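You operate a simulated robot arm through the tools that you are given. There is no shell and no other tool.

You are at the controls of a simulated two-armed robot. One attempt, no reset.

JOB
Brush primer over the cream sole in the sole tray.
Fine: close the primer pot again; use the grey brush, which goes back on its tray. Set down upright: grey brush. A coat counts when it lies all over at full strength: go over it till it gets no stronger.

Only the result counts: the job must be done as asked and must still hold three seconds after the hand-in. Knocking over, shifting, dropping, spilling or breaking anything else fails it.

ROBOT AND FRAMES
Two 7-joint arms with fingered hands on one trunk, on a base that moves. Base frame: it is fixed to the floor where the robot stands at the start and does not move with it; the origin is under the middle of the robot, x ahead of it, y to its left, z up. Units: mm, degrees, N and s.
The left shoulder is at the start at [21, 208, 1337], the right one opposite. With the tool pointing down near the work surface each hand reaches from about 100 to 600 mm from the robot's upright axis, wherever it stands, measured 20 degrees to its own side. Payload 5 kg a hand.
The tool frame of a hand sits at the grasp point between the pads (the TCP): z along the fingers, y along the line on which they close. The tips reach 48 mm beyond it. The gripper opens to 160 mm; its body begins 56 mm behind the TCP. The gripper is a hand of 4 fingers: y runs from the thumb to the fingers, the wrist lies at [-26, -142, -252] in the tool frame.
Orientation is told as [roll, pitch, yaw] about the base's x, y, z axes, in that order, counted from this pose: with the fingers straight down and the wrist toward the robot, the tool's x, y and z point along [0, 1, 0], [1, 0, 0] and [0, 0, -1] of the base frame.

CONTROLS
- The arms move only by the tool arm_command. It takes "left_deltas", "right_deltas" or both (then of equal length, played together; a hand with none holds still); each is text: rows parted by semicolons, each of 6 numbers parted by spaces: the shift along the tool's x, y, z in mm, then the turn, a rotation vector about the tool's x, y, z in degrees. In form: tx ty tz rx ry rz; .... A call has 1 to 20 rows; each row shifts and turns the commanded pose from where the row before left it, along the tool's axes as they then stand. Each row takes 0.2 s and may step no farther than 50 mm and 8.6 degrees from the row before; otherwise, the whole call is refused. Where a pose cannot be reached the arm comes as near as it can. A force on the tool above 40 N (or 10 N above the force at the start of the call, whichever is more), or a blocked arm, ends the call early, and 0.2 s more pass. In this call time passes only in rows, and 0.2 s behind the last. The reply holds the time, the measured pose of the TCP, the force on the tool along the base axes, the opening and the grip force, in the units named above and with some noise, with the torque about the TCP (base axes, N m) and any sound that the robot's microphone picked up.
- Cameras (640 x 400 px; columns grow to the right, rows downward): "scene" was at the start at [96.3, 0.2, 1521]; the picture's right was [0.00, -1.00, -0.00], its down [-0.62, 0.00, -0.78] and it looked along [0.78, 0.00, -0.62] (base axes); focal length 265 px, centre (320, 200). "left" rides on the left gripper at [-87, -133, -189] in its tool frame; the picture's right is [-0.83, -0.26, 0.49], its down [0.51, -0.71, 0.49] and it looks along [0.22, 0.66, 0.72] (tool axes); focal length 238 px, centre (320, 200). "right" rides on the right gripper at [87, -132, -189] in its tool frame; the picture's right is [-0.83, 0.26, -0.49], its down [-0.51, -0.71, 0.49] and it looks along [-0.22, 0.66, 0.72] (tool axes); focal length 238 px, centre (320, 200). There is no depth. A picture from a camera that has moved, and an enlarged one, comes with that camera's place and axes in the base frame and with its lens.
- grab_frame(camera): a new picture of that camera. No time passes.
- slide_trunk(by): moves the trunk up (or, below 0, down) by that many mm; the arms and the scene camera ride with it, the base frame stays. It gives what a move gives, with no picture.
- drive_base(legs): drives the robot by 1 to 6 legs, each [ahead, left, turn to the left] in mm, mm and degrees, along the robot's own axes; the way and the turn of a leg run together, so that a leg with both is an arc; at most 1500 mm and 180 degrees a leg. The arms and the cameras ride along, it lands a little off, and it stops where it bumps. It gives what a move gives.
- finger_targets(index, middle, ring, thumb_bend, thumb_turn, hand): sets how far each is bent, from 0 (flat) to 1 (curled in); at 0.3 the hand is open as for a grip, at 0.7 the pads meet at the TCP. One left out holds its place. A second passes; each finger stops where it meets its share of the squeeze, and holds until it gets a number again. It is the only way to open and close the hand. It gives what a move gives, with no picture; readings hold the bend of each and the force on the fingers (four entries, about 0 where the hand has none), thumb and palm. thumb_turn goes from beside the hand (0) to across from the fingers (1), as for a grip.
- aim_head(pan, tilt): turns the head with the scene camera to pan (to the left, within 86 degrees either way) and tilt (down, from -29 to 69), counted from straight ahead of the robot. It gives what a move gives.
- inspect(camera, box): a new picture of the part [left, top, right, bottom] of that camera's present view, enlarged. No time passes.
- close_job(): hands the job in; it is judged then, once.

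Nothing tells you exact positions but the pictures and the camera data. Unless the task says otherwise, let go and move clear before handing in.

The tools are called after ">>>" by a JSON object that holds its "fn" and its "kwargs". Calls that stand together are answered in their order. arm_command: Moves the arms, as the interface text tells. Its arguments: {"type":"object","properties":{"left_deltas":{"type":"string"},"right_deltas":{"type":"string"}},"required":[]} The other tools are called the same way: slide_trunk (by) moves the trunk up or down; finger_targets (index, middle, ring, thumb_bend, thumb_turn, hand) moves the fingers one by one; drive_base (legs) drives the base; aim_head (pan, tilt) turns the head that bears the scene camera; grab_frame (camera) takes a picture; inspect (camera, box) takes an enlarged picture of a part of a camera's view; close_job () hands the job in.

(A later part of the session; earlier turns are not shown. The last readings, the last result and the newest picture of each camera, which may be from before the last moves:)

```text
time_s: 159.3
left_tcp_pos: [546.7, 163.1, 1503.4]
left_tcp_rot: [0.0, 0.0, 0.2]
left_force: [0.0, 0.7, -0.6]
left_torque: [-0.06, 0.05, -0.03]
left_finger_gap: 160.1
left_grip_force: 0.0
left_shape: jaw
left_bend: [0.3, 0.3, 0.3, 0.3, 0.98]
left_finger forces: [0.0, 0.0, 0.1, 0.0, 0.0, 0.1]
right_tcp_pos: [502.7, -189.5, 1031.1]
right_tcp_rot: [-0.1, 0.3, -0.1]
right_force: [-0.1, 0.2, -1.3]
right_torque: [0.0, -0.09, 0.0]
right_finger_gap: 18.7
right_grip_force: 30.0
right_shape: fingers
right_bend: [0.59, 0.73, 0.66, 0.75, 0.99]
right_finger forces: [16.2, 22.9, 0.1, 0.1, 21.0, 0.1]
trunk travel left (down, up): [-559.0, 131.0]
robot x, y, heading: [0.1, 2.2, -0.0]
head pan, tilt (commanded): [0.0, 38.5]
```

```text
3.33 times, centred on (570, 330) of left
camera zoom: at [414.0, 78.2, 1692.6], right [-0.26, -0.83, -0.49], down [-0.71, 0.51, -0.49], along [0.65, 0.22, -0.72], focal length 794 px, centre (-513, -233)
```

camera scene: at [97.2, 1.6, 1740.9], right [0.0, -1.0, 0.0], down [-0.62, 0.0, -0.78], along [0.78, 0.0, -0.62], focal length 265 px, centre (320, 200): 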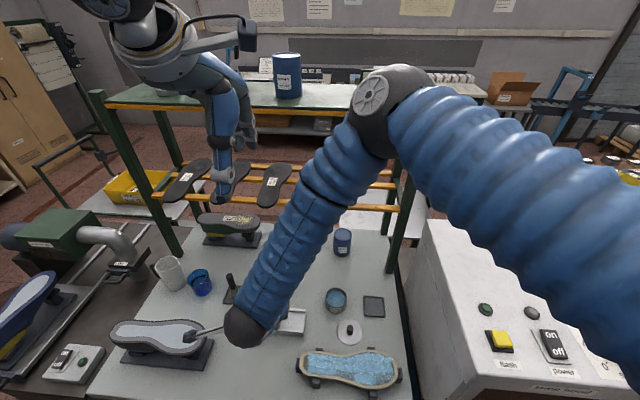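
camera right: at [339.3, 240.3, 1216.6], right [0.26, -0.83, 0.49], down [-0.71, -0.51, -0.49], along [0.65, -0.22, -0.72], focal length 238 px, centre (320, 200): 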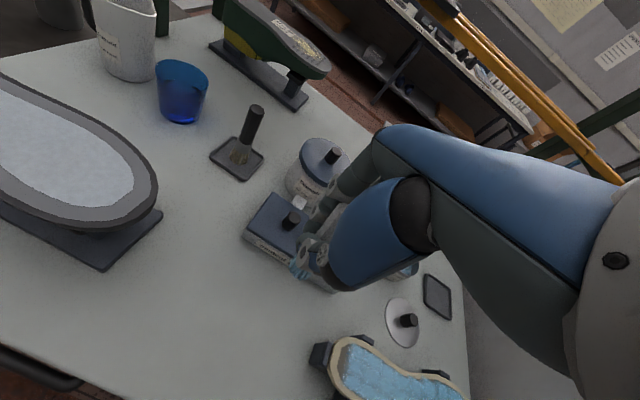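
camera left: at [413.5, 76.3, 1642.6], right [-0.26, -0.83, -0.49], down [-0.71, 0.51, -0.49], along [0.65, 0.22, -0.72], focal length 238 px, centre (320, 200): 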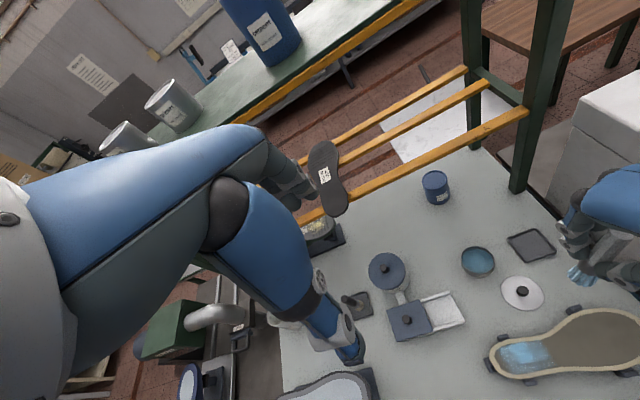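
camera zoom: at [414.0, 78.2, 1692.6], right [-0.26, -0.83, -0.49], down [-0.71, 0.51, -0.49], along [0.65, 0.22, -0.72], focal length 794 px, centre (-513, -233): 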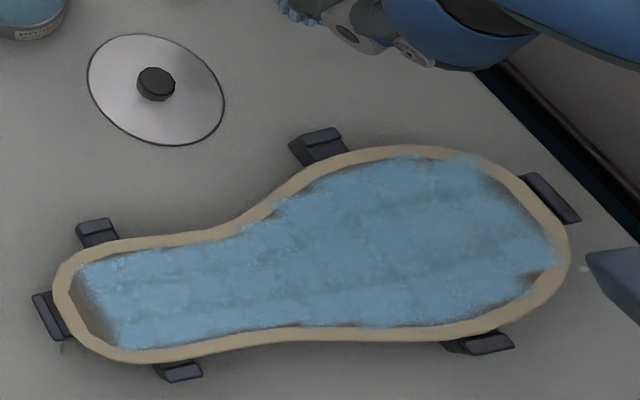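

Nearly everything is coated; only the heel's last strip is bare and some cells look a little weaker. I dip once more, then do that strip with a tilted hand.

>>> {"fn": "arm_command", "kwargs": {"right_deltas": "32 24 -8 0 0 0; 32 24 0 0 0 0; 32 24 0 0 0 0; 31 23 0 0 0 0"}}

>>> {"fn": "inspect", "kwargs": {"camera": "right", "box": [200, 180, 400, 340]}}

```text
time_s: 160.3
left_tcp_pos: [545.9, 165.3, 1502.9]
left_tcp_rot: [-0.1, 0.1, 0.2]
left_force: [1.1, 0.8, -0.2]
left_torque: [-0.08, 0.03, -0.03]
left_finger_gap: 160.0
left_grip_force: 0.0
left_shape: jaw
left_bend: [0.3, 0.3, 0.3, 0.3, 0.98]
left_finger forces: [0.0, 0.0, 0.1, 0.0, 0.0, 0.1]
right_tcp_pos: [603.9, -64.0, 1039.3]
right_tcp_rot: [0.1, 0.2, -0.2]
right_force: [0.4, 0.1, -0.2]
right_torque: [0.0, 0.03, -0.02]
right_finger_gap: 18.5
right_grip_force: 29.3
right_shape: fingers
right_bend: [0.59, 0.73, 0.66, 0.75, 0.99]
right_finger forces: [16.3, 22.7, 0.0, 0.0, 20.4, 0.0]
trunk travel left (down, up): [-559.0, 131.0]
robot x, y, heading: [2.1, 0.1, 0.2]
head pan, tilt (commanded): [0.0, 38.5]
```

```text
2.50 times, centred on (300, 260) of right
camera zoom: at [471.8, 22.1, 1230.4], right [0.26, -0.84, 0.49], down [-0.71, -0.5, -0.49], along [0.65, -0.22, -0.72], focal length 596 px, centre (370, 50)
```

zoom: 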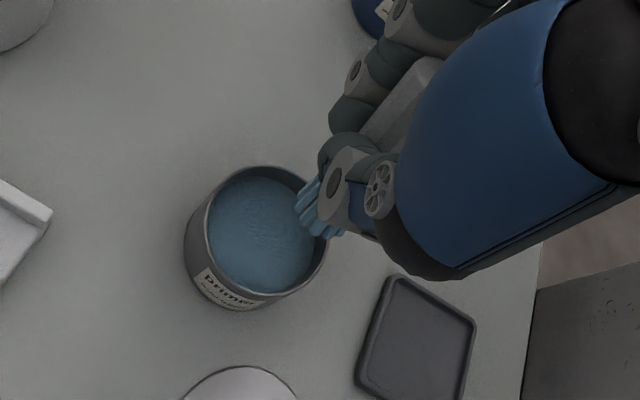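

>>> {"fn": "arm_command", "kwargs": {"right_deltas": "11 -8 0 0 0 0; 0 0 20 0 0 0; 0 0 18 0 0 0; 0 0 12 0 0 0; 0 0 3 0 0 0; 0 0 2 0 0 0"}}

>>> {"fn": "inspect", "kwargs": {"camera": "right", "box": [220, 190, 360, 300]}}

>>> {"fn": "arm_command", "kwargs": {"right_deltas": "0 0 1.2 0 0 0; 0 0 1.2 0 0 0; 0 0 1 0 0 0"}}

```text
time_s: 161.7
left_tcp_pos: [543.9, 161.4, 1503.8]
left_tcp_rot: [0.0, 0.0, 0.1]
left_force: [-0.1, -0.2, 0.8]
left_torque: [0.02, 0.0, 0.01]
left_finger_gap: 160.0
left_grip_force: 0.1
left_shape: jaw
left_bend: [0.3, 0.3, 0.3, 0.3, 0.98]
left_finger forces: [0.1, 0.0, 0.1, 0.1, 0.1, 0.0]
right_tcp_pos: [591.9, -53.9, 985.2]
right_tcp_rot: [0.2, 0.2, -0.2]
right_force: [-0.4, 0.2, -0.5]
right_torque: [-0.02, -0.01, 0.02]
right_finger_gap: 18.4
right_grip_force: 30.0
right_shape: fingers
right_bend: [0.59, 0.73, 0.66, 0.75, 0.99]
right_finger forces: [16.2, 22.8, 0.0, 0.0, 20.4, 0.0]
trunk travel left (down, up): [-559.0, 131.0]
robot x, y, heading: [2.6, -0.7, 0.1]
head pan, tilt (commanded): [0.0, 38.5]
```

```text
3.64 times, centred on (290, 245) of right
camera zoom: at [460.0, 32.7, 1175.3], right [0.26, -0.84, 0.48], down [-0.71, -0.5, -0.49], along [0.65, -0.22, -0.72], focal length 867 px, centre (429, 36)
```

zoom: 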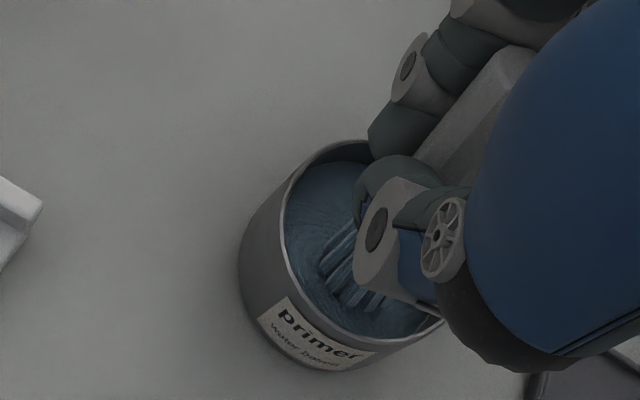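

```text
time_s: 162.5
left_tcp_pos: [542.8, 162.8, 1505.0]
left_tcp_rot: [0.0, 0.0, 0.2]
left_force: [0.4, 0.3, 0.3]
left_torque: [0.03, 0.04, -0.01]
left_finger_gap: 160.1
left_grip_force: 0.2
left_shape: jaw
left_bend: [0.3, 0.3, 0.3, 0.3, 0.98]
left_finger forces: [0.0, 0.1, 0.0, 0.0, 0.0, 0.0]
right_tcp_pos: [593.5, -53.4, 984.1]
right_tcp_rot: [0.1, 0.0, -0.1]
right_force: [-1.8, 1.0, 12.2]
right_torque: [0.08, -0.07, 0.0]
right_finger_gap: 18.5
right_grip_force: 32.8
right_shape: fingers
right_bend: [0.6, 0.73, 0.66, 0.75, 0.99]
right_finger forces: [16.8, 23.9, 0.0, 0.1, 24.8, 0.0]
trunk travel left (down, up): [-559.0, 131.0]
robot x, y, heading: [1.0, 2.6, 0.3]
head pan, tilt (commanded): [0.0, 38.5]
```

>>> {"fn": "arm_command", "kwargs": {"right_deltas": "0 0 -6 0 0 0; 0 0 -12 0 0 0; 0 0 -14 0 0 0; 0 0 0 0 0 0; 0 0 0 0 0 0; 0 0 0 0 0 0; 0 0 0 0 0 0; 0 0 -16 0 0 0"}}

>>> {"fn": "arm_command", "kwargs": {"right_deltas": "20.5 -38 0 0 0 0.1; 20.5 -38 0 0 0 0; 20.5 -38 0 0 0 0; 20.5 -38 0 0 0 0; 20.5 -36 0 0 0 0; 0 0 0 0 -6 0; 0 0 0 0 -6 0"}}

>>> {"fn": "inspect", "kwargs": {"camera": "right", "box": [180, 180, 420, 350]}}

>>> {"fn": "inspect", "kwargs": {"camera": "scene", "box": [240, 300, 400, 400]}}

```text
time_s: 164.3
left_tcp_pos: [543.7, 162.1, 1504.5]
left_tcp_rot: [0.0, 0.0, 0.1]
left_force: [0.3, 0.5, 0.3]
left_torque: [-0.01, -0.05, 0.01]
left_finger_gap: 160.0
left_grip_force: 0.1
left_shape: jaw
left_bend: [0.3, 0.3, 0.3, 0.3, 0.98]
left_finger forces: [0.0, 0.1, 0.0, 0.0, 0.0, 0.1]
right_tcp_pos: [592.7, -52.5, 1030.2]
right_tcp_rot: [0.1, 0.1, 0.0]
right_force: [-0.2, -0.3, -1.4]
right_torque: [-0.03, -0.11, -0.02]
right_finger_gap: 18.4
right_grip_force: 30.8
right_shape: fingers
right_bend: [0.59, 0.73, 0.66, 0.75, 0.99]
right_finger forces: [17.1, 22.8, 0.0, 0.0, 21.1, 0.1]
trunk travel left (down, up): [-559.0, 131.0]
robot x, y, heading: [-1.1, 3.1, 0.2]
head pan, tilt (commanded): [0.0, 38.5]
```

```text
time_s: 165.9
left_tcp_pos: [544.9, 163.2, 1503.4]
left_tcp_rot: [-0.1, 0.0, 0.1]
left_force: [-0.5, -0.1, -0.1]
left_torque: [-0.01, -0.01, 0.01]
left_finger_gap: 159.9
left_grip_force: 0.0
left_shape: jaw
left_bend: [0.3, 0.3, 0.3, 0.3, 0.98]
left_finger forces: [0.0, 0.0, 0.0, 0.1, 0.1, 0.0]
right_tcp_pos: [407.8, 49.1, 1030.6]
right_tcp_rot: [-11.9, 0.1, -0.1]
right_force: [0.2, -0.1, -1.2]
right_torque: [0.01, 0.0, 0.01]
right_finger_gap: 18.5
right_grip_force: 29.6
right_shape: fingers
right_bend: [0.59, 0.73, 0.66, 0.75, 0.99]
right_finger forces: [17.0, 22.3, 0.0, 0.1, 21.0, 0.0]
trunk travel left (down, up): [-559.0, 131.0]
robot x, y, heading: [0.6, 1.4, -0.3]
head pan, tilt (commanded): [0.0, 38.5]
```

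```text
2.35 times, centred on (300, 265) of right
camera zoom: at [274.9, 174.6, 1199.6], right [0.26, -0.72, 0.65], down [-0.71, -0.59, -0.37], along [0.65, -0.37, -0.66], focal length 561 px, centre (367, 47)
```

zoom: 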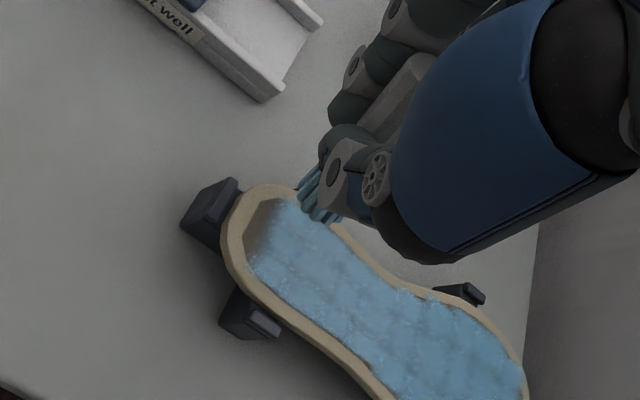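

```text
4.00 times, centred on (320, 350) of scene
camera zoom: at [96.2, 1.9, 1741.0], right [0.0, -1.0, 0.0], down [-0.62, 0.0, -0.78], along [0.78, 0.0, -0.62], focal length 1061 px, centre (320, -400)
```

zoom: 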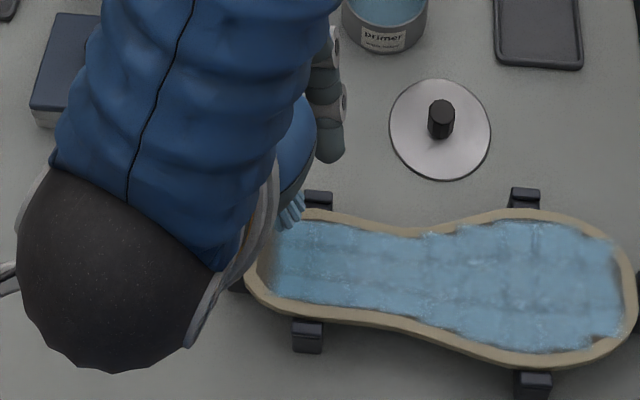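

>>> {"fn": "arm_command", "kwargs": {"right_deltas": "7.8 2 -1.7 0 0 0; 2.9 0 13.7 0 0 0; 2.1 0 9.8 0 0 0"}}

>>> {"fn": "inspect", "kwargs": {"camera": "right", "box": [200, 180, 400, 320]}}

```text
time_s: 166.7
left_tcp_pos: [545.4, 164.1, 1503.7]
left_tcp_rot: [0.0, 0.1, 0.1]
left_force: [0.4, -0.4, 0.6]
left_torque: [0.01, 0.0, 0.04]
left_finger_gap: 160.1
left_grip_force: 0.2
left_shape: jaw
left_bend: [0.3, 0.3, 0.3, 0.3, 0.98]
left_finger forces: [0.1, 0.1, 0.1, 0.0, 0.0, 0.0]
right_tcp_pos: [407.8, 59.9, 1005.7]
right_tcp_rot: [-11.8, 0.1, -0.2]
right_force: [1.0, 0.2, -0.6]
right_torque: [0.01, 0.02, -0.02]
right_finger_gap: 18.5
right_grip_force: 30.2
right_shape: fingers
right_bend: [0.59, 0.73, 0.66, 0.75, 0.99]
right_finger forces: [17.0, 22.2, 0.0, 0.0, 20.8, 0.0]
trunk travel left (down, up): [-559.0, 131.0]
robot x, y, heading: [-1.1, 2.7, -0.1]
head pan, tilt (commanded): [0.0, 38.5]
```

```text
2.86 times, centred on (300, 250) of right
camera zoom: at [276.5, 182.7, 1174.0], right [0.26, -0.72, 0.65], down [-0.71, -0.59, -0.37], along [0.65, -0.37, -0.66], focal length 681 px, centre (377, 57)
```

zoom: 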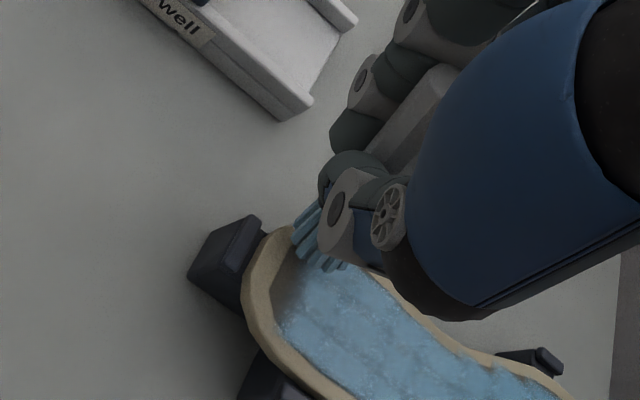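

>>> {"fn": "arm_command", "kwargs": {"right_deltas": "0.5 -5 2.4 0 0 0; 0.3 0 1.5 0 0 0"}}

>>> {"fn": "arm_command", "kwargs": {"right_deltas": "0.3 0 1.2 0 0 0; 0.2 0 0.8 0 0 0"}}

```text
time_s: 167.3
left_tcp_pos: [544.8, 162.4, 1503.7]
left_tcp_rot: [0.0, 0.0, 0.0]
left_force: [-0.4, 0.5, 0.5]
left_torque: [-0.02, -0.01, 0.02]
left_finger_gap: 160.0
left_grip_force: 0.0
left_shape: jaw
left_bend: [0.3, 0.3, 0.3, 0.3, 0.98]
left_finger forces: [0.0, 0.0, 0.0, 0.0, 0.0, 0.0]
right_tcp_pos: [403.2, 58.4, 1002.8]
right_tcp_rot: [-11.9, 0.1, -0.3]
right_force: [0.0, -0.2, -1.3]
right_torque: [0.0, 0.02, 0.0]
right_finger_gap: 18.2
right_grip_force: 30.6
right_shape: fingers
right_bend: [0.59, 0.73, 0.66, 0.75, 0.99]
right_finger forces: [17.1, 22.3, 0.0, 0.0, 20.9, 0.0]
trunk travel left (down, up): [-559.0, 131.0]
robot x, y, heading: [2.0, 1.7, 0.2]
head pan, tilt (commanded): [0.0, 38.5]
```

```text
time_s: 167.9
left_tcp_pos: [545.1, 163.8, 1503.2]
left_tcp_rot: [-0.1, -0.1, 0.1]
left_force: [0.4, 0.1, -0.9]
left_torque: [0.0, -0.02, 0.02]
left_finger_gap: 160.1
left_grip_force: 0.1
left_shape: jaw
left_bend: [0.3, 0.3, 0.3, 0.3, 0.98]
left_finger forces: [0.1, 0.0, 0.0, 0.0, 0.0, 0.0]
right_tcp_pos: [404.0, 58.4, 1000.4]
right_tcp_rot: [-11.8, 0.1, -0.4]
right_force: [-0.2, -0.8, -0.8]
right_torque: [-0.01, 0.03, -0.02]
right_finger_gap: 18.3
right_grip_force: 29.9
right_shape: fingers
right_bend: [0.59, 0.73, 0.66, 0.75, 0.99]
right_finger forces: [17.0, 22.3, 0.0, 0.0, 20.9, 0.0]
trunk travel left (down, up): [-559.0, 131.0]
robot x, y, heading: [0.0, -2.0, -0.0]
head pan, tilt (commanded): [0.0, 38.5]
```

>>> {"fn": "arm_command", "kwargs": {"right_deltas": "0.3 0 1.2 0 0 0; 0.2 0 1 0 0 0"}}

>>> {"fn": "arm_command", "kwargs": {"right_deltas": "0.2 0 0.8 0 0 0; 0.2 0 0.7 0 0 0"}}

```text
time_s: 168.5
left_tcp_pos: [544.5, 163.0, 1504.4]
left_tcp_rot: [0.0, 0.0, 0.1]
left_force: [-0.4, -0.6, 0.2]
left_torque: [-0.01, 0.01, -0.02]
left_finger_gap: 160.0
left_grip_force: 0.0
left_shape: jaw
left_bend: [0.3, 0.3, 0.3, 0.3, 0.98]
left_finger forces: [0.0, 0.1, 0.0, 0.0, 0.1, 0.0]
right_tcp_pos: [403.1, 59.6, 998.5]
right_tcp_rot: [-11.9, 0.1, -0.3]
right_force: [-0.1, -0.2, -0.3]
right_torque: [-0.04, 0.03, -0.03]
right_finger_gap: 18.8
right_grip_force: 30.0
right_shape: fingers
right_bend: [0.59, 0.73, 0.66, 0.75, 0.99]
right_finger forces: [17.0, 22.4, 0.0, 0.0, 20.9, 0.1]
trunk travel left (down, up): [-559.0, 131.0]
robot x, y, heading: [-4.2, 1.6, 0.4]
head pan, tilt (commanded): [0.0, 38.5]
```

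```text
time_s: 169.1
left_tcp_pos: [545.1, 161.7, 1502.9]
left_tcp_rot: [0.0, 0.0, 0.2]
left_force: [0.7, 0.7, -0.3]
left_torque: [0.0, -0.03, -0.02]
left_finger_gap: 159.8
left_grip_force: 0.2
left_shape: jaw
left_bend: [0.3, 0.3, 0.3, 0.3, 0.98]
left_finger forces: [0.1, 0.0, 0.0, 0.0, 0.0, 0.0]
right_tcp_pos: [403.5, 59.7, 996.6]
right_tcp_rot: [-11.9, 0.1, -0.3]
right_force: [-0.1, -1.2, 9.8]
right_torque: [-0.13, -0.11, -0.01]
right_finger_gap: 18.3
right_grip_force: 33.2
right_shape: fingers
right_bend: [0.59, 0.73, 0.66, 0.75, 0.99]
right_finger forces: [16.3, 25.6, 0.0, 0.0, 23.1, 0.1]
trunk travel left (down, up): [-559.0, 131.0]
robot x, y, heading: [0.3, -2.0, 0.2]
head pan, tilt (commanded): [0.0, 38.5]
```

>>> {"fn": "arm_command", "kwargs": {"right_deltas": "0 -4 0 0 0 0; 0 -4 0 0 0 0; 0 -4 0 0 0 0; 0 -4 0 0 0 0; 0 -4 0 0 0 0"}}

>>> {"fn": "inspect", "kwargs": {"camera": "right", "box": [200, 180, 400, 320]}}

```text
time_s: 170.3
left_tcp_pos: [545.6, 161.9, 1503.0]
left_tcp_rot: [0.0, 0.1, -0.1]
left_force: [0.1, 0.0, -0.5]
left_torque: [0.03, -0.04, 0.03]
left_finger_gap: 160.0
left_grip_force: 0.0
left_shape: jaw
left_bend: [0.3, 0.3, 0.3, 0.3, 0.98]
left_finger forces: [0.1, 0.1, 0.1, 0.1, 0.0, 0.0]
right_tcp_pos: [385.0, 57.8, 998.7]
right_tcp_rot: [-11.9, 0.0, -0.3]
right_force: [13.3, 3.9, 16.5]
right_torque: [0.18, -1.46, 0.17]
right_finger_gap: 20.7
right_grip_force: 33.2
right_shape: fingers
right_bend: [0.58, 0.73, 0.66, 0.75, 0.99]
right_finger forces: [28.3, 21.1, 0.0, 0.0, 16.9, 0.0]
trunk travel left (down, up): [-559.0, 131.0]
robot x, y, heading: [1.9, 4.9, -0.1]
head pan, tilt (commanded): [0.0, 38.5]
```

```text
2.86 times, centred on (300, 250) of right
camera zoom: at [253.2, 181.9, 1166.4], right [0.26, -0.72, 0.65], down [-0.71, -0.59, -0.38], along [0.65, -0.37, -0.66], focal length 681 px, centre (377, 57)
```

zoom: 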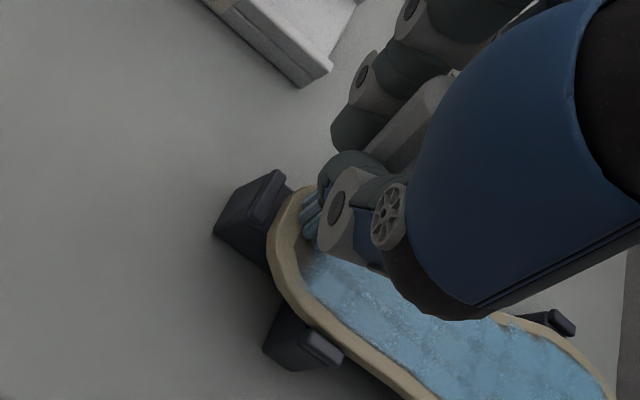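

>>> {"fn": "arm_command", "kwargs": {"right_deltas": "-0.2 -3 -0.9 0 0 0; 0 -4 0 0 0 0; 0 -4 0 0 0 0; 0 -4 0 0 0 0"}}

>>> {"fn": "inspect", "kwargs": {"camera": "right", "box": [200, 180, 400, 320]}}

```text
time_s: 171.3
left_tcp_pos: [544.6, 163.4, 1504.1]
left_tcp_rot: [0.2, -0.1, 0.1]
left_force: [-0.7, -0.1, -0.1]
left_torque: [-0.05, -0.01, -0.02]
left_finger_gap: 159.9
left_grip_force: 0.1
left_shape: jaw
left_bend: [0.3, 0.3, 0.3, 0.3, 0.98]
left_finger forces: [0.0, 0.0, 0.0, 0.0, 0.0, 0.0]
right_tcp_pos: [367.2, 57.1, 998.3]
right_tcp_rot: [-12.0, 0.3, -0.2]
right_force: [0.5, -0.3, 1.8]
right_torque: [-0.02, -0.12, 0.0]
right_finger_gap: 19.3
right_grip_force: 28.2
right_shape: fingers
right_bend: [0.59, 0.73, 0.66, 0.75, 0.99]
right_finger forces: [15.9, 21.1, 0.1, 0.0, 20.6, 0.1]
trunk travel left (down, up): [-559.0, 131.0]
robot x, y, heading: [-0.3, -1.6, -0.1]
head pan, tilt (commanded): [0.0, 38.5]
```

```text
2.86 times, centred on (300, 250) of right
camera zoom: at [235.3, 181.8, 1166.9], right [0.26, -0.72, 0.65], down [-0.71, -0.59, -0.37], along [0.65, -0.37, -0.67], focal length 681 px, centre (377, 57)
```

zoom: 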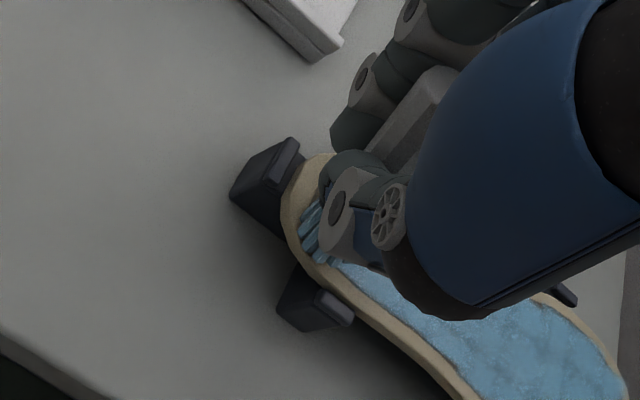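

>>> {"fn": "arm_command", "kwargs": {"right_deltas": "-1.2 0 -5.9 0 0 0; -3 0 -13.7 0 0 0; 0 20 0 0 6 0; 0 30 0 0 6 0; -40 20 0 0 0 0; -40 30 0 0 0 0"}}

>>> {"fn": "inspect", "kwargs": {"camera": "scene", "box": [290, 325, 410, 400]}}

>>> {"fn": "inspect", "kwargs": {"camera": "right", "box": [100, 180, 400, 400]}}

```text
time_s: 172.7
left_tcp_pos: [545.8, 159.6, 1503.7]
left_tcp_rot: [0.2, 0.0, 0.1]
left_force: [0.4, -0.8, -0.4]
left_torque: [0.08, 0.07, -0.02]
left_finger_gap: 160.1
left_grip_force: 0.1
left_shape: jaw
left_bend: [0.3, 0.3, 0.3, 0.3, 0.98]
left_finger forces: [0.1, 0.0, 0.0, 0.1, 0.0, 0.1]
right_tcp_pos: [469.2, -22.9, 1014.9]
right_tcp_rot: [0.1, 0.3, -0.1]
right_force: [-0.5, -1.5, -1.0]
right_torque: [0.01, 0.03, 0.05]
right_finger_gap: 18.9
right_grip_force: 29.3
right_shape: fingers
right_bend: [0.59, 0.73, 0.66, 0.75, 0.99]
right_finger forces: [15.9, 20.8, 0.0, 0.0, 21.2, 0.1]
trunk travel left (down, up): [-559.0, 131.0]
robot x, y, heading: [0.4, -1.6, 0.0]
head pan, tilt (commanded): [0.0, 38.5]
```

```text
5.33 times, centred on (350, 362) of scene
camera zoom: at [97.9, -1.2, 1740.9], right [0.0, -1.0, 0.0], down [-0.62, 0.0, -0.78], along [0.78, 0.0, -0.62], focal length 1415 px, centre (160, -667)
```

zoom: 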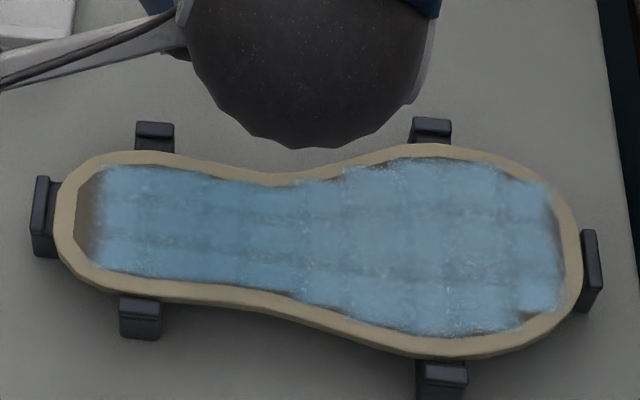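

```text
1.82 times, centred on (250, 290) of right
camera zoom: at [337.8, 63.3, 1205.4], right [0.26, -0.84, 0.48], down [-0.71, -0.5, -0.49], along [0.65, -0.22, -0.73], focal length 433 px, centre (447, 36)
```

zoom: 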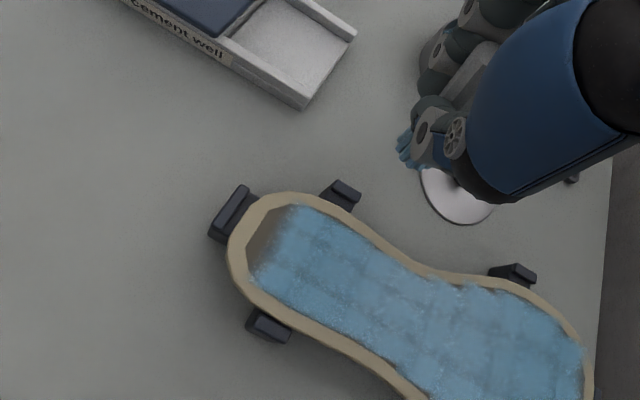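

The bare strip at the heel does not take paint even with a wet brush right on it, so it seems to lie outside the area that can be coated. I move the hand away and compare the strength of all cells closely.

>>> {"fn": "arm_command", "kwargs": {"right_deltas": "-40 10 -10 0 0 0; -40 10 -5 0 0 0; -40 10 0 0 0 0; -40 5 0 0 0 0"}}

>>> {"fn": "inspect", "kwargs": {"camera": "scene", "box": [300, 345, 360, 395]}}

>>> {"fn": "inspect", "kwargs": {"camera": "scene", "box": [345, 345, 405, 395]}}

>>> {"fn": "inspect", "kwargs": {"camera": "left", "box": [510, 280, 630, 370]}}

>>> {"fn": "inspect", "kwargs": {"camera": "right", "box": [0, 200, 260, 400]}}

```text
time_s: 173.7
left_tcp_pos: [545.5, 160.1, 1504.0]
left_tcp_rot: [0.0, -0.1, -0.1]
left_force: [0.5, -1.2, -0.1]
left_torque: [0.14, 0.0, 0.04]
left_finger_gap: 160.0
left_grip_force: 0.0
left_shape: jaw
left_bend: [0.3, 0.3, 0.3, 0.3, 0.98]
left_finger forces: [0.0, 0.0, 0.0, 0.0, 0.0, 0.0]
right_tcp_pos: [502.4, -183.8, 1030.6]
right_tcp_rot: [0.2, 0.2, -0.3]
right_force: [0.7, -0.9, -1.7]
right_torque: [0.09, 0.01, -0.01]
right_finger_gap: 18.9
right_grip_force: 29.0
right_shape: fingers
right_bend: [0.59, 0.73, 0.66, 0.75, 0.99]
right_finger forces: [16.1, 20.9, 0.0, 0.1, 20.8, 0.0]
trunk travel left (down, up): [-559.0, 131.0]
robot x, y, heading: [3.3, -2.8, 0.2]
head pan, tilt (commanded): [0.0, 38.5]
```

```text
8.00 times, centred on (330, 370) of scene
camera zoom: at [96.3, -2.2, 1741.0], right [0.0, -1.0, 0.0], down [-0.62, 0.0, -0.78], along [0.78, 0.0, -0.62], focal length 2123 px, centre (240, -1160)
```

zoom: 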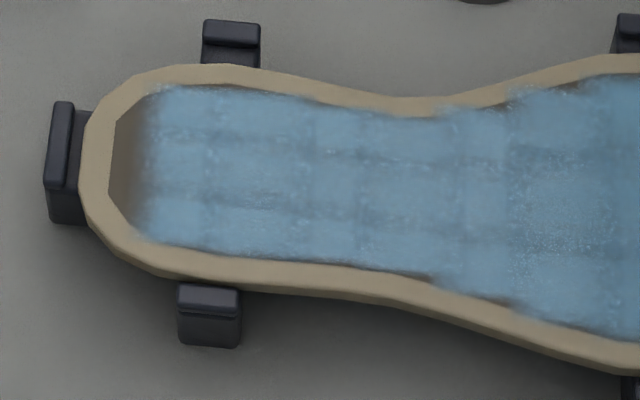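

```text
8.00 times, centred on (375, 370) of scene
camera zoom: at [96.3, -2.2, 1741.0], right [0.0, -1.0, 0.0], down [-0.62, 0.0, -0.78], along [0.78, 0.0, -0.62], focal length 2123 px, centre (-120, -1160)
```

zoom: 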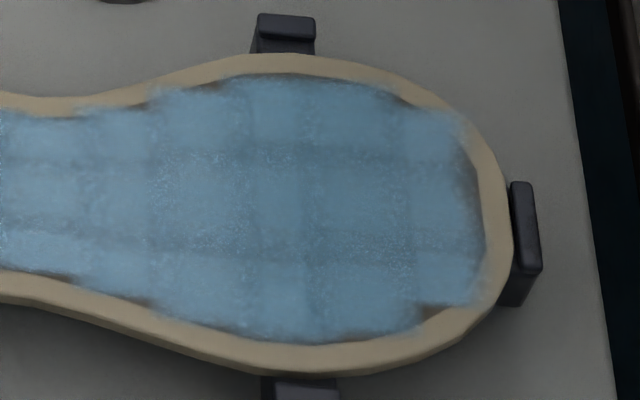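

```text
4.44 times, centred on (570, 325) of left
camera zoom: at [412.9, 74.0, 1693.1], right [-0.26, -0.83, -0.49], down [-0.71, 0.51, -0.49], along [0.66, 0.22, -0.72], focal length 1059 px, centre (-791, -356)
```

zoom: 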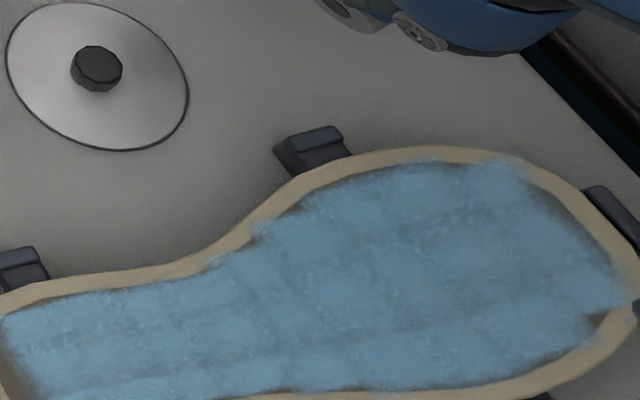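

```text
2.00 times, centred on (130, 300) of right
camera zoom: at [371.3, -98.2, 1222.3], right [0.26, -0.84, 0.48], down [-0.71, -0.5, -0.49], along [0.65, -0.22, -0.73], focal length 477 px, centre (700, 0)
```

zoom: 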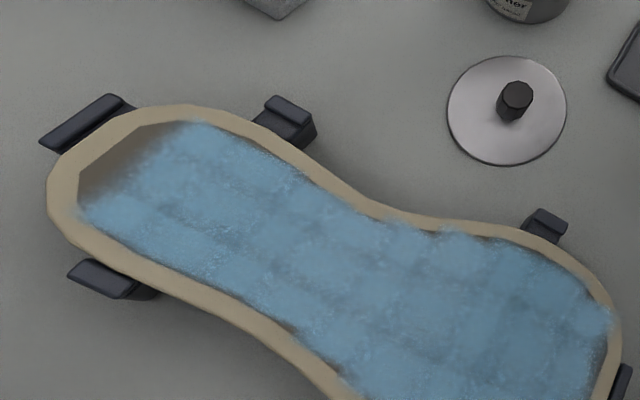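

The coat is now essentially continuous; a few cells may still be slightly weaker. I go over everything once more with rightward strokes and then compare.

>>> {"fn": "arm_command", "kwargs": {"right_deltas": "43 -19 0 0 0 0.1; 43 -19 0 0 0 0; 43 -19 0 0 0 0; 43 -19 0 0 0 0; 43 -18 0 0 0 0; 0 0 14 0 0 0; 0 0 12 0 0 0; 0 0 3 0 0 0"}}

>>> {"fn": "arm_command", "kwargs": {"right_deltas": "0 0 1.5 0 0 0; 0 0 1 0 0 0"}}

>>> {"fn": "inspect", "kwargs": {"camera": "right", "box": [180, 180, 420, 350]}}

```text
time_s: 175.5
left_tcp_pos: [545.1, 162.4, 1503.5]
left_tcp_rot: [0.1, 0.1, 0.1]
left_force: [0.7, 0.1, 0.2]
left_torque: [0.01, 0.04, -0.02]
left_finger_gap: 159.9
left_grip_force: 0.1
left_shape: jaw
left_bend: [0.3, 0.3, 0.3, 0.3, 0.98]
left_finger forces: [0.0, 0.0, 0.0, 0.1, 0.1, 0.0]
right_tcp_pos: [411.2, 35.1, 1004.9]
right_tcp_rot: [0.1, 0.2, -0.2]
right_force: [0.0, 0.2, -1.5]
right_torque: [0.02, 0.02, 0.0]
right_finger_gap: 18.9
right_grip_force: 28.9
right_shape: fingers
right_bend: [0.59, 0.73, 0.66, 0.75, 0.99]
right_finger forces: [16.0, 20.4, 0.0, 0.1, 20.4, 0.0]
trunk travel left (down, up): [-559.0, 131.0]
robot x, y, heading: [-1.1, 0.3, 0.2]
head pan, tilt (commanded): [0.0, 38.5]
```

```text
time_s: 176.1
left_tcp_pos: [545.2, 162.4, 1503.7]
left_tcp_rot: [0.0, 0.1, 0.2]
left_force: [0.4, -0.3, 0.5]
left_torque: [0.01, 0.01, -0.02]
left_finger_gap: 160.1
left_grip_force: 0.2
left_shape: jaw
left_bend: [0.3, 0.3, 0.3, 0.3, 0.98]
left_finger forces: [0.0, 0.0, 0.0, 0.1, 0.1, 0.1]
right_tcp_pos: [409.1, 34.7, 1000.8]
right_tcp_rot: [0.1, 0.1, -0.3]
right_force: [-1.0, -0.4, -0.8]
right_torque: [0.0, 0.01, -0.01]
right_finger_gap: 18.9
right_grip_force: 28.7
right_shape: fingers
right_bend: [0.59, 0.73, 0.66, 0.75, 0.99]
right_finger forces: [16.0, 20.4, 0.1, 0.0, 20.3, 0.1]
trunk travel left (down, up): [-559.0, 131.0]
robot x, y, heading: [-0.2, -0.2, 0.3]
head pan, tilt (commanded): [0.0, 38.5]
```

```text
2.35 times, centred on (300, 265) of right
camera zoom: at [278.4, 121.1, 1191.9], right [0.25, -0.84, 0.48], down [-0.71, -0.5, -0.49], along [0.65, -0.22, -0.72], focal length 561 px, centre (367, 47)
```

zoom: 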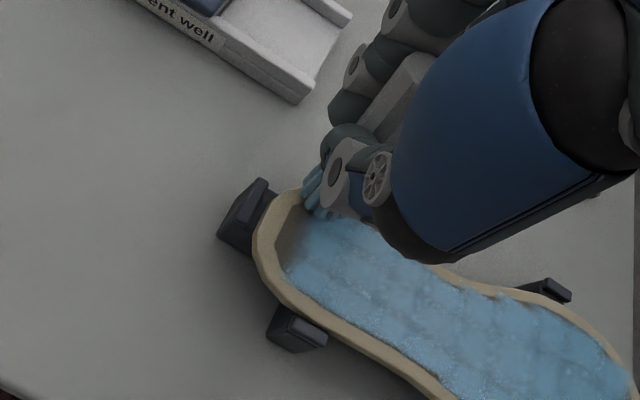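

I use strokes toward me again, column by column, which have been gentle and even. First I find the contact height at the heel.

>>> {"fn": "arm_command", "kwargs": {"right_deltas": "-8 -4 0 0 0 0.2; 0 0 1 0 0 0; 0 0 0.8 0 0 0"}}

>>> {"fn": "arm_command", "kwargs": {"right_deltas": "0 0 0.8 0 0 0; 0 0 0.6 0 0 0"}}

```text
time_s: 176.9
left_tcp_pos: [545.1, 163.7, 1502.9]
left_tcp_rot: [0.0, 0.2, 0.0]
left_force: [-0.2, 0.1, -0.5]
left_torque: [0.02, -0.03, 0.0]
left_finger_gap: 159.9
left_grip_force: 0.1
left_shape: jaw
left_bend: [0.3, 0.3, 0.3, 0.3, 0.98]
left_finger forces: [0.1, 0.1, 0.1, 0.0, 0.1, 0.0]
right_tcp_pos: [406.1, 26.4, 998.0]
right_tcp_rot: [0.1, 0.1, -0.5]
right_force: [-0.6, 0.4, 0.5]
right_torque: [0.01, 0.02, 0.02]
right_finger_gap: 19.1
right_grip_force: 28.5
right_shape: fingers
right_bend: [0.59, 0.73, 0.66, 0.75, 0.99]
right_finger forces: [16.1, 20.4, 0.0, 0.0, 20.4, 0.0]
trunk travel left (down, up): [-559.0, 131.0]
robot x, y, heading: [-2.5, -2.3, -0.0]
head pan, tilt (commanded): [0.0, 38.5]
```

```text
time_s: 177.5
left_tcp_pos: [545.0, 162.8, 1503.8]
left_tcp_rot: [0.0, 0.0, 0.1]
left_force: [-0.4, 0.0, -0.2]
left_torque: [0.03, 0.01, -0.01]
left_finger_gap: 160.2
left_grip_force: 0.0
left_shape: jaw
left_bend: [0.3, 0.3, 0.3, 0.3, 0.98]
left_finger forces: [0.1, 0.0, 0.0, 0.0, 0.1, 0.0]
right_tcp_pos: [404.7, 26.5, 998.0]
right_tcp_rot: [0.2, 0.1, -0.7]
right_force: [1.1, 0.1, 3.2]
right_torque: [-0.01, -0.16, -0.01]
right_finger_gap: 18.9
right_grip_force: 29.2
right_shape: fingers
right_bend: [0.59, 0.73, 0.66, 0.75, 0.99]
right_finger forces: [16.4, 20.7, 0.0, 0.0, 20.4, 0.0]
trunk travel left (down, up): [-559.0, 131.0]
robot x, y, heading: [-0.3, -1.4, 0.1]
head pan, tilt (commanded): [0.0, 38.5]
```

>>> {"fn": "arm_command", "kwargs": {"right_deltas": "0 -8 0 0 0 -0.3; 0 -8 0 0 0 -0.3; 0 -8 0 0 0 0; 0 0 -4 0 0 0; -16 24 0 0 0 0; 0 0 4 0 0 0; 0 -8 0 0 0 0; 0 -8 0 0 0 0; 0 -8 0 0 0 0; 0 0 -4 0 0 0; -16 24 0 0 0 0; 0 0 4 0 0 0; 0 -8 0 0 0 0; 0 -8 0 0 0 0; 0 -8 0 0 0 0; 0 0 -4 0 0 0; -16 24 0 0 0 0"}}

>>> {"fn": "inspect", "kwargs": {"camera": "right", "box": [160, 160, 420, 350]}}

```text
time_s: 181.1
left_tcp_pos: [547.0, 160.8, 1501.9]
left_tcp_rot: [0.1, 0.1, 0.1]
left_force: [0.7, -1.3, 0.1]
left_torque: [0.07, 0.1, -0.04]
left_finger_gap: 159.9
left_grip_force: 0.1
left_shape: jaw
left_bend: [0.3, 0.3, 0.3, 0.3, 0.98]
left_finger forces: [0.1, 0.1, 0.0, 0.1, 0.0, 0.0]
right_tcp_pos: [404.9, -23.0, 1000.9]
right_tcp_rot: [0.0, 0.2, 0.1]
right_force: [0.8, -0.2, -0.2]
right_torque: [0.05, 0.09, 0.04]
right_finger_gap: 18.9
right_grip_force: 28.6
right_shape: fingers
right_bend: [0.59, 0.73, 0.66, 0.75, 1.0]
right_finger forces: [17.3, 20.6, 0.0, 0.0, 20.1, 0.0]
trunk travel left (down, up): [-559.0, 131.0]
robot x, y, heading: [-1.3, 2.1, 0.1]
head pan, tilt (commanded): [0.0, 38.5]
```

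```text
2.11 times, centred on (290, 255) of right
camera zoom: at [272.6, 61.6, 1191.9], right [0.26, -0.84, 0.48], down [-0.71, -0.51, -0.49], along [0.65, -0.22, -0.73], focal length 502 px, centre (383, 84)
```

zoom: 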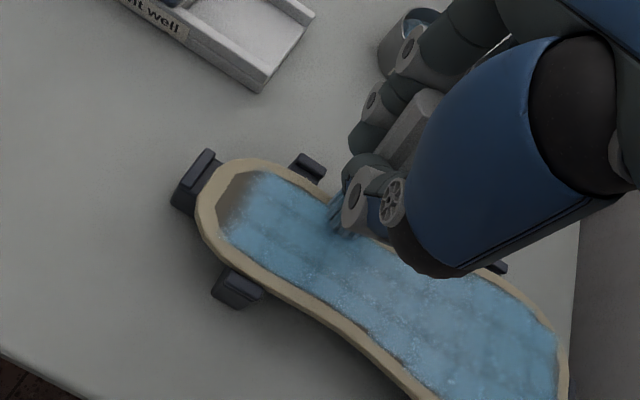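

>>> {"fn": "arm_command", "kwargs": {"right_deltas": "0 0 4.2 0 0 0; 0 -8 0 0 0 0; 0 -8 0 0 0 0; 0 -8 0 0 0 0; 0 0 -4 0 0 0; -16 21 0 0 0 0; 0 0 4 0 0 0; 0 -8 0 0 0 0; 0 -8 0 0 0 0; 0 -8 0 0 0 0; 0 0 -4 0 0 0; -16 23 0 0 0 0; 0 0 4 0 0 0; 0 -8 0 0 0 0; 0 -8 0 0 0 0; 0 -8 0 0 0 0; 0 0 -4 0 0 0; -16 28 0 0 0 0"}}

>>> {"fn": "arm_command", "kwargs": {"right_deltas": "0 0 4.2 0 0 0; 0 -9 0 0 0 0; 0 -9 0 0 0 0; 0 -9 0 0 0 0; 0 -6 0 0 0 0; 0 0 -4 0 0 0; -16 36 0 0 0 0; 0 0 4 0 0 0; 0 -9 0 0 0 0; 0 -9 0 0 0 0; 0 -9 0 0 0 0; 0 -9 0 0 0 0; 0 -7 0 0 0 0; 0 0 -4 0 0 0; -16 46 0 0 0 0"}}

>>> {"fn": "inspect", "kwargs": {"camera": "right", "box": [60, 120, 380, 340]}}

```text
time_s: 184.9
left_tcp_pos: [546.8, 161.9, 1503.5]
left_tcp_rot: [0.2, 0.1, 0.0]
left_force: [1.4, -1.4, -0.6]
left_torque: [0.07, 0.1, 0.01]
left_finger_gap: 160.0
left_grip_force: 0.0
left_shape: jaw
left_bend: [0.3, 0.3, 0.3, 0.3, 0.98]
left_finger forces: [0.0, 0.0, 0.1, 0.1, 0.0, 0.0]
right_tcp_pos: [407.1, -73.5, 999.5]
right_tcp_rot: [0.2, 0.5, 0.0]
right_force: [-0.5, -0.8, -0.2]
right_torque: [0.05, 0.03, 0.03]
right_finger_gap: 19.6
right_grip_force: 28.2
right_shape: fingers
right_bend: [0.59, 0.73, 0.66, 0.75, 1.0]
right_finger forces: [17.0, 19.9, 0.1, 0.1, 19.9, 0.0]
trunk travel left (down, up): [-559.0, 131.0]
robot x, y, heading: [-1.3, -0.4, 0.0]
head pan, tilt (commanded): [0.0, 38.5]
```

```text
time_s: 188.1
left_tcp_pos: [547.7, 160.9, 1503.2]
left_tcp_rot: [0.1, 0.2, 0.0]
left_force: [0.5, -0.8, -0.4]
left_torque: [0.1, 0.14, 0.02]
left_finger_gap: 160.2
left_grip_force: 0.1
left_shape: jaw
left_bend: [0.3, 0.3, 0.3, 0.3, 0.98]
left_finger forces: [0.0, 0.1, 0.0, 0.1, 0.0, 0.0]
right_tcp_pos: [413.4, -103.0, 998.3]
right_tcp_rot: [0.2, 0.4, 0.1]
right_force: [-0.5, 0.2, -1.0]
right_torque: [0.06, 0.03, 0.0]
right_finger_gap: 19.9
right_grip_force: 29.9
right_shape: fingers
right_bend: [0.59, 0.73, 0.66, 0.75, 1.0]
right_finger forces: [18.2, 21.6, 0.0, 0.0, 19.4, 0.0]
trunk travel left (down, up): [-559.0, 131.0]
robot x, y, heading: [-0.4, 1.1, 0.0]
head pan, tilt (commanded): [0.0, 38.5]
```

```text
1.82 times, centred on (220, 230) of right
camera zoom: at [282.3, -17.8, 1190.1], right [0.26, -0.84, 0.48], down [-0.71, -0.51, -0.49], along [0.65, -0.22, -0.73], focal length 433 px, centre (502, 146)
```

zoom: 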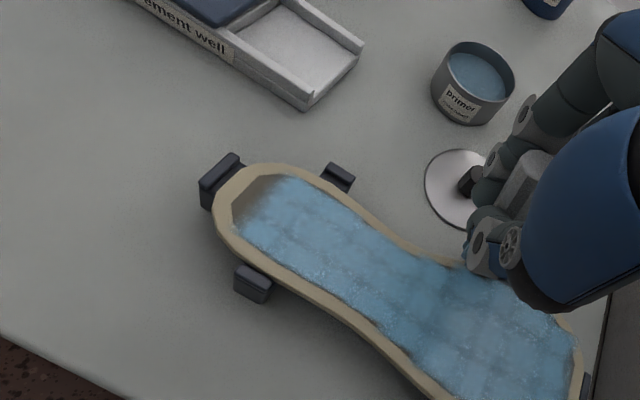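

The brush leans forward more now. I check it from the other cameras before going on.

>>> {"fn": "inspect", "kwargs": {"camera": "left", "box": [480, 240, 640, 400]}}

>>> {"fn": "inspect", "kwargs": {"camera": "right", "box": [230, 180, 390, 300]}}

>>> {"fn": "inspect", "kwargs": {"camera": "scene", "box": [290, 300, 410, 400]}}

```text
2.50 times, centred on (560, 320) of left
camera zoom: at [415.9, 75.0, 1692.1], right [-0.26, -0.83, -0.49], down [-0.71, 0.51, -0.49], along [0.65, 0.22, -0.72], focal length 596 px, centre (-280, -100)
```

zoom: 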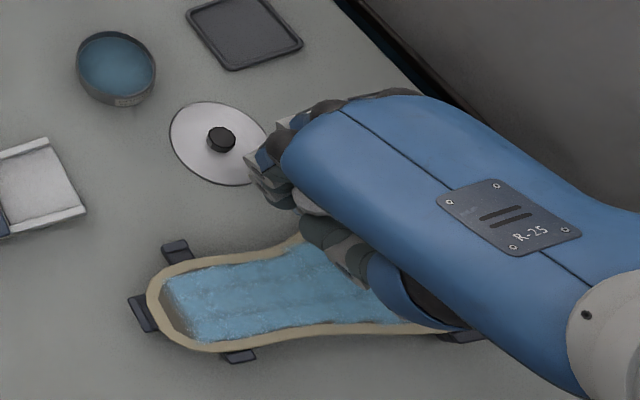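

```text
3.33 times, centred on (310, 240) of right
camera zoom: at [282.3, -17.8, 1190.1], right [0.26, -0.84, 0.48], down [-0.71, -0.51, -0.49], along [0.65, -0.22, -0.73], focal length 794 px, centre (353, 67)
```

zoom: 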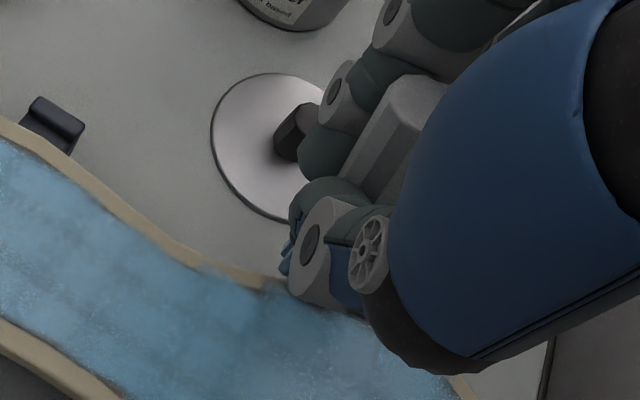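

```text
4.00 times, centred on (350, 350) of scene
camera zoom: at [99.1, -1.3, 1740.8], right [0.0, -1.0, 0.0], down [-0.62, 0.0, -0.78], along [0.78, 0.0, -0.62], focal length 1061 px, centre (200, -400)
```

zoom: 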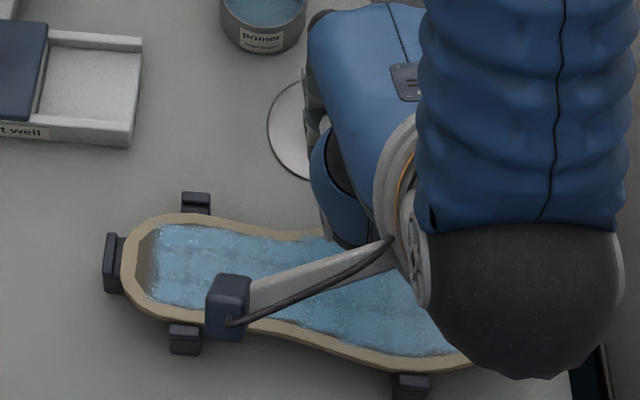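

The brush is leaning forward about 14°, still firmly held. I go on with the forepart columns, starting a bit nearer so it clears the far clip.

>>> {"fn": "arm_command", "kwargs": {"right_deltas": "0 -6 0 0 0 0; 0 0 4.2 0 0 0; 0 -9 0 0 0 0; 0 -9 0 0 0 0; 0 -9 0 0 0 0; 0 -9 0 0 0 0; 0 -9 0 0 0 0; 0 -6 0 0 0 0; 0 0 -5 0 0 0; -16 44 0 0 0 0; 0 0 5 0 0 0; 0 -9 0 0 0 0; 0 -9 0 0 0 0; 0 -9 0 0 0 0; 0 -9 0 0 0 0; 0 -9 0 0 0 0; 0 -5 0 0 0 0; 0 0 -5 0 0 0"}}

>>> {"fn": "inspect", "kwargs": {"camera": "right", "box": [100, 100, 400, 320]}}

```text
time_s: 191.9
left_tcp_pos: [544.0, 162.7, 1504.5]
left_tcp_rot: [0.0, 0.0, 0.0]
left_force: [-0.5, -0.1, -0.7]
left_torque: [-0.01, 0.03, -0.02]
left_finger_gap: 160.0
left_grip_force: 0.0
left_shape: jaw
left_bend: [0.3, 0.3, 0.3, 0.3, 0.98]
left_finger forces: [0.0, 0.2, 0.0, 0.0, 0.0, 0.1]
right_tcp_pos: [346.7, -118.5, 1000.4]
right_tcp_rot: [0.0, 0.5, 0.1]
right_force: [0.2, 0.1, -0.8]
right_torque: [0.01, 0.0, 0.02]
right_finger_gap: 20.4
right_grip_force: 29.6
right_shape: fingers
right_bend: [0.58, 0.73, 0.66, 0.75, 1.0]
right_finger forces: [19.5, 22.1, 0.0, 0.0, 17.5, 0.0]
trunk travel left (down, up): [-559.0, 131.0]
robot x, y, heading: [0.4, -3.1, -0.2]
head pan, tilt (commanded): [0.0, 38.5]
```

```text
1.82 times, centred on (250, 210) of right
camera zoom: at [215.7, -32.5, 1191.9], right [0.26, -0.83, 0.48], down [-0.71, -0.51, -0.49], along [0.65, -0.22, -0.73], focal length 433 px, centre (447, 182)
```

zoom: 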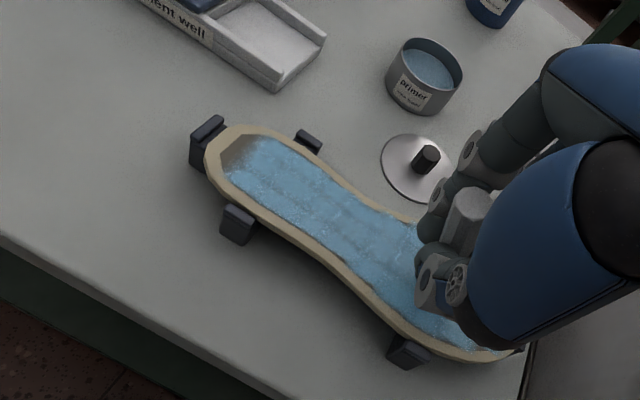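

>>> {"fn": "inspect", "kwargs": {"camera": "right", "box": [260, 170, 380, 290]}}

>>> {"fn": "inspect", "kwargs": {"camera": "left", "box": [540, 280, 640, 380]}}

>>> {"fn": "inspect", "kwargs": {"camera": "scene", "box": [320, 320, 420, 400]}}

```text
3.33 times, centred on (320, 230) of right
camera zoom: at [215.7, -32.5, 1191.9], right [0.26, -0.83, 0.48], down [-0.71, -0.51, -0.49], along [0.65, -0.22, -0.73], focal length 794 px, centre (320, 100)
```

zoom: 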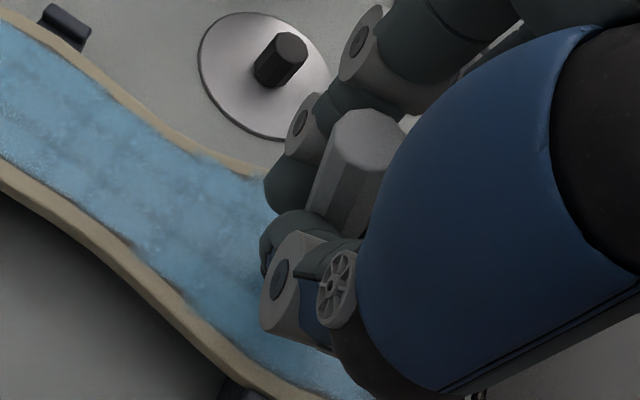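

```text
4.00 times, centred on (590, 330) of left
camera zoom: at [412.8, 77.1, 1692.8], right [-0.26, -0.83, -0.49], down [-0.71, 0.51, -0.49], along [0.66, 0.22, -0.72], focal length 953 px, centre (-760, -320)
```

zoom: 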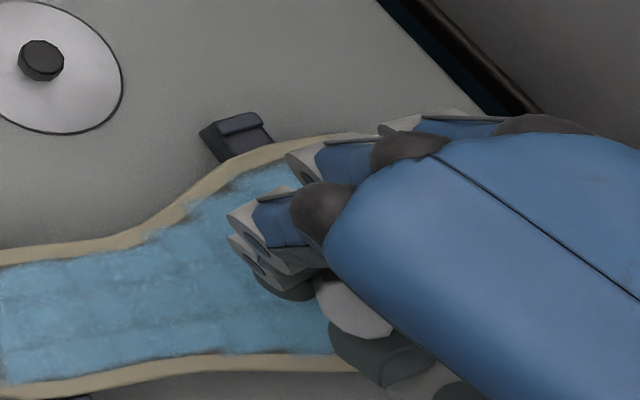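

```text
5.00 times, centred on (370, 360) of scene
camera zoom: at [96.0, 0.9, 1740.9], right [0.0, -1.0, 0.0], down [-0.62, 0.0, -0.78], along [0.78, 0.0, -0.62], focal length 1327 px, centre (70, -600)
```

zoom: 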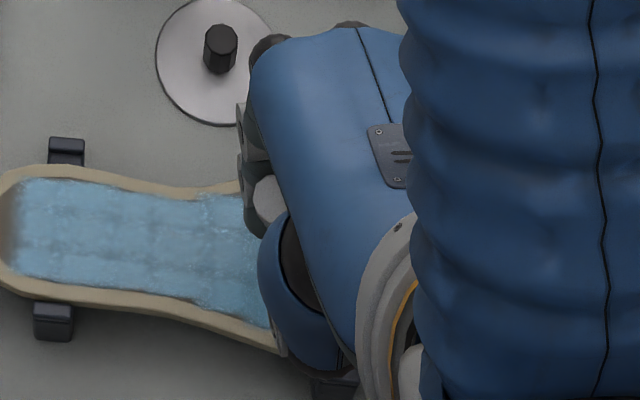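

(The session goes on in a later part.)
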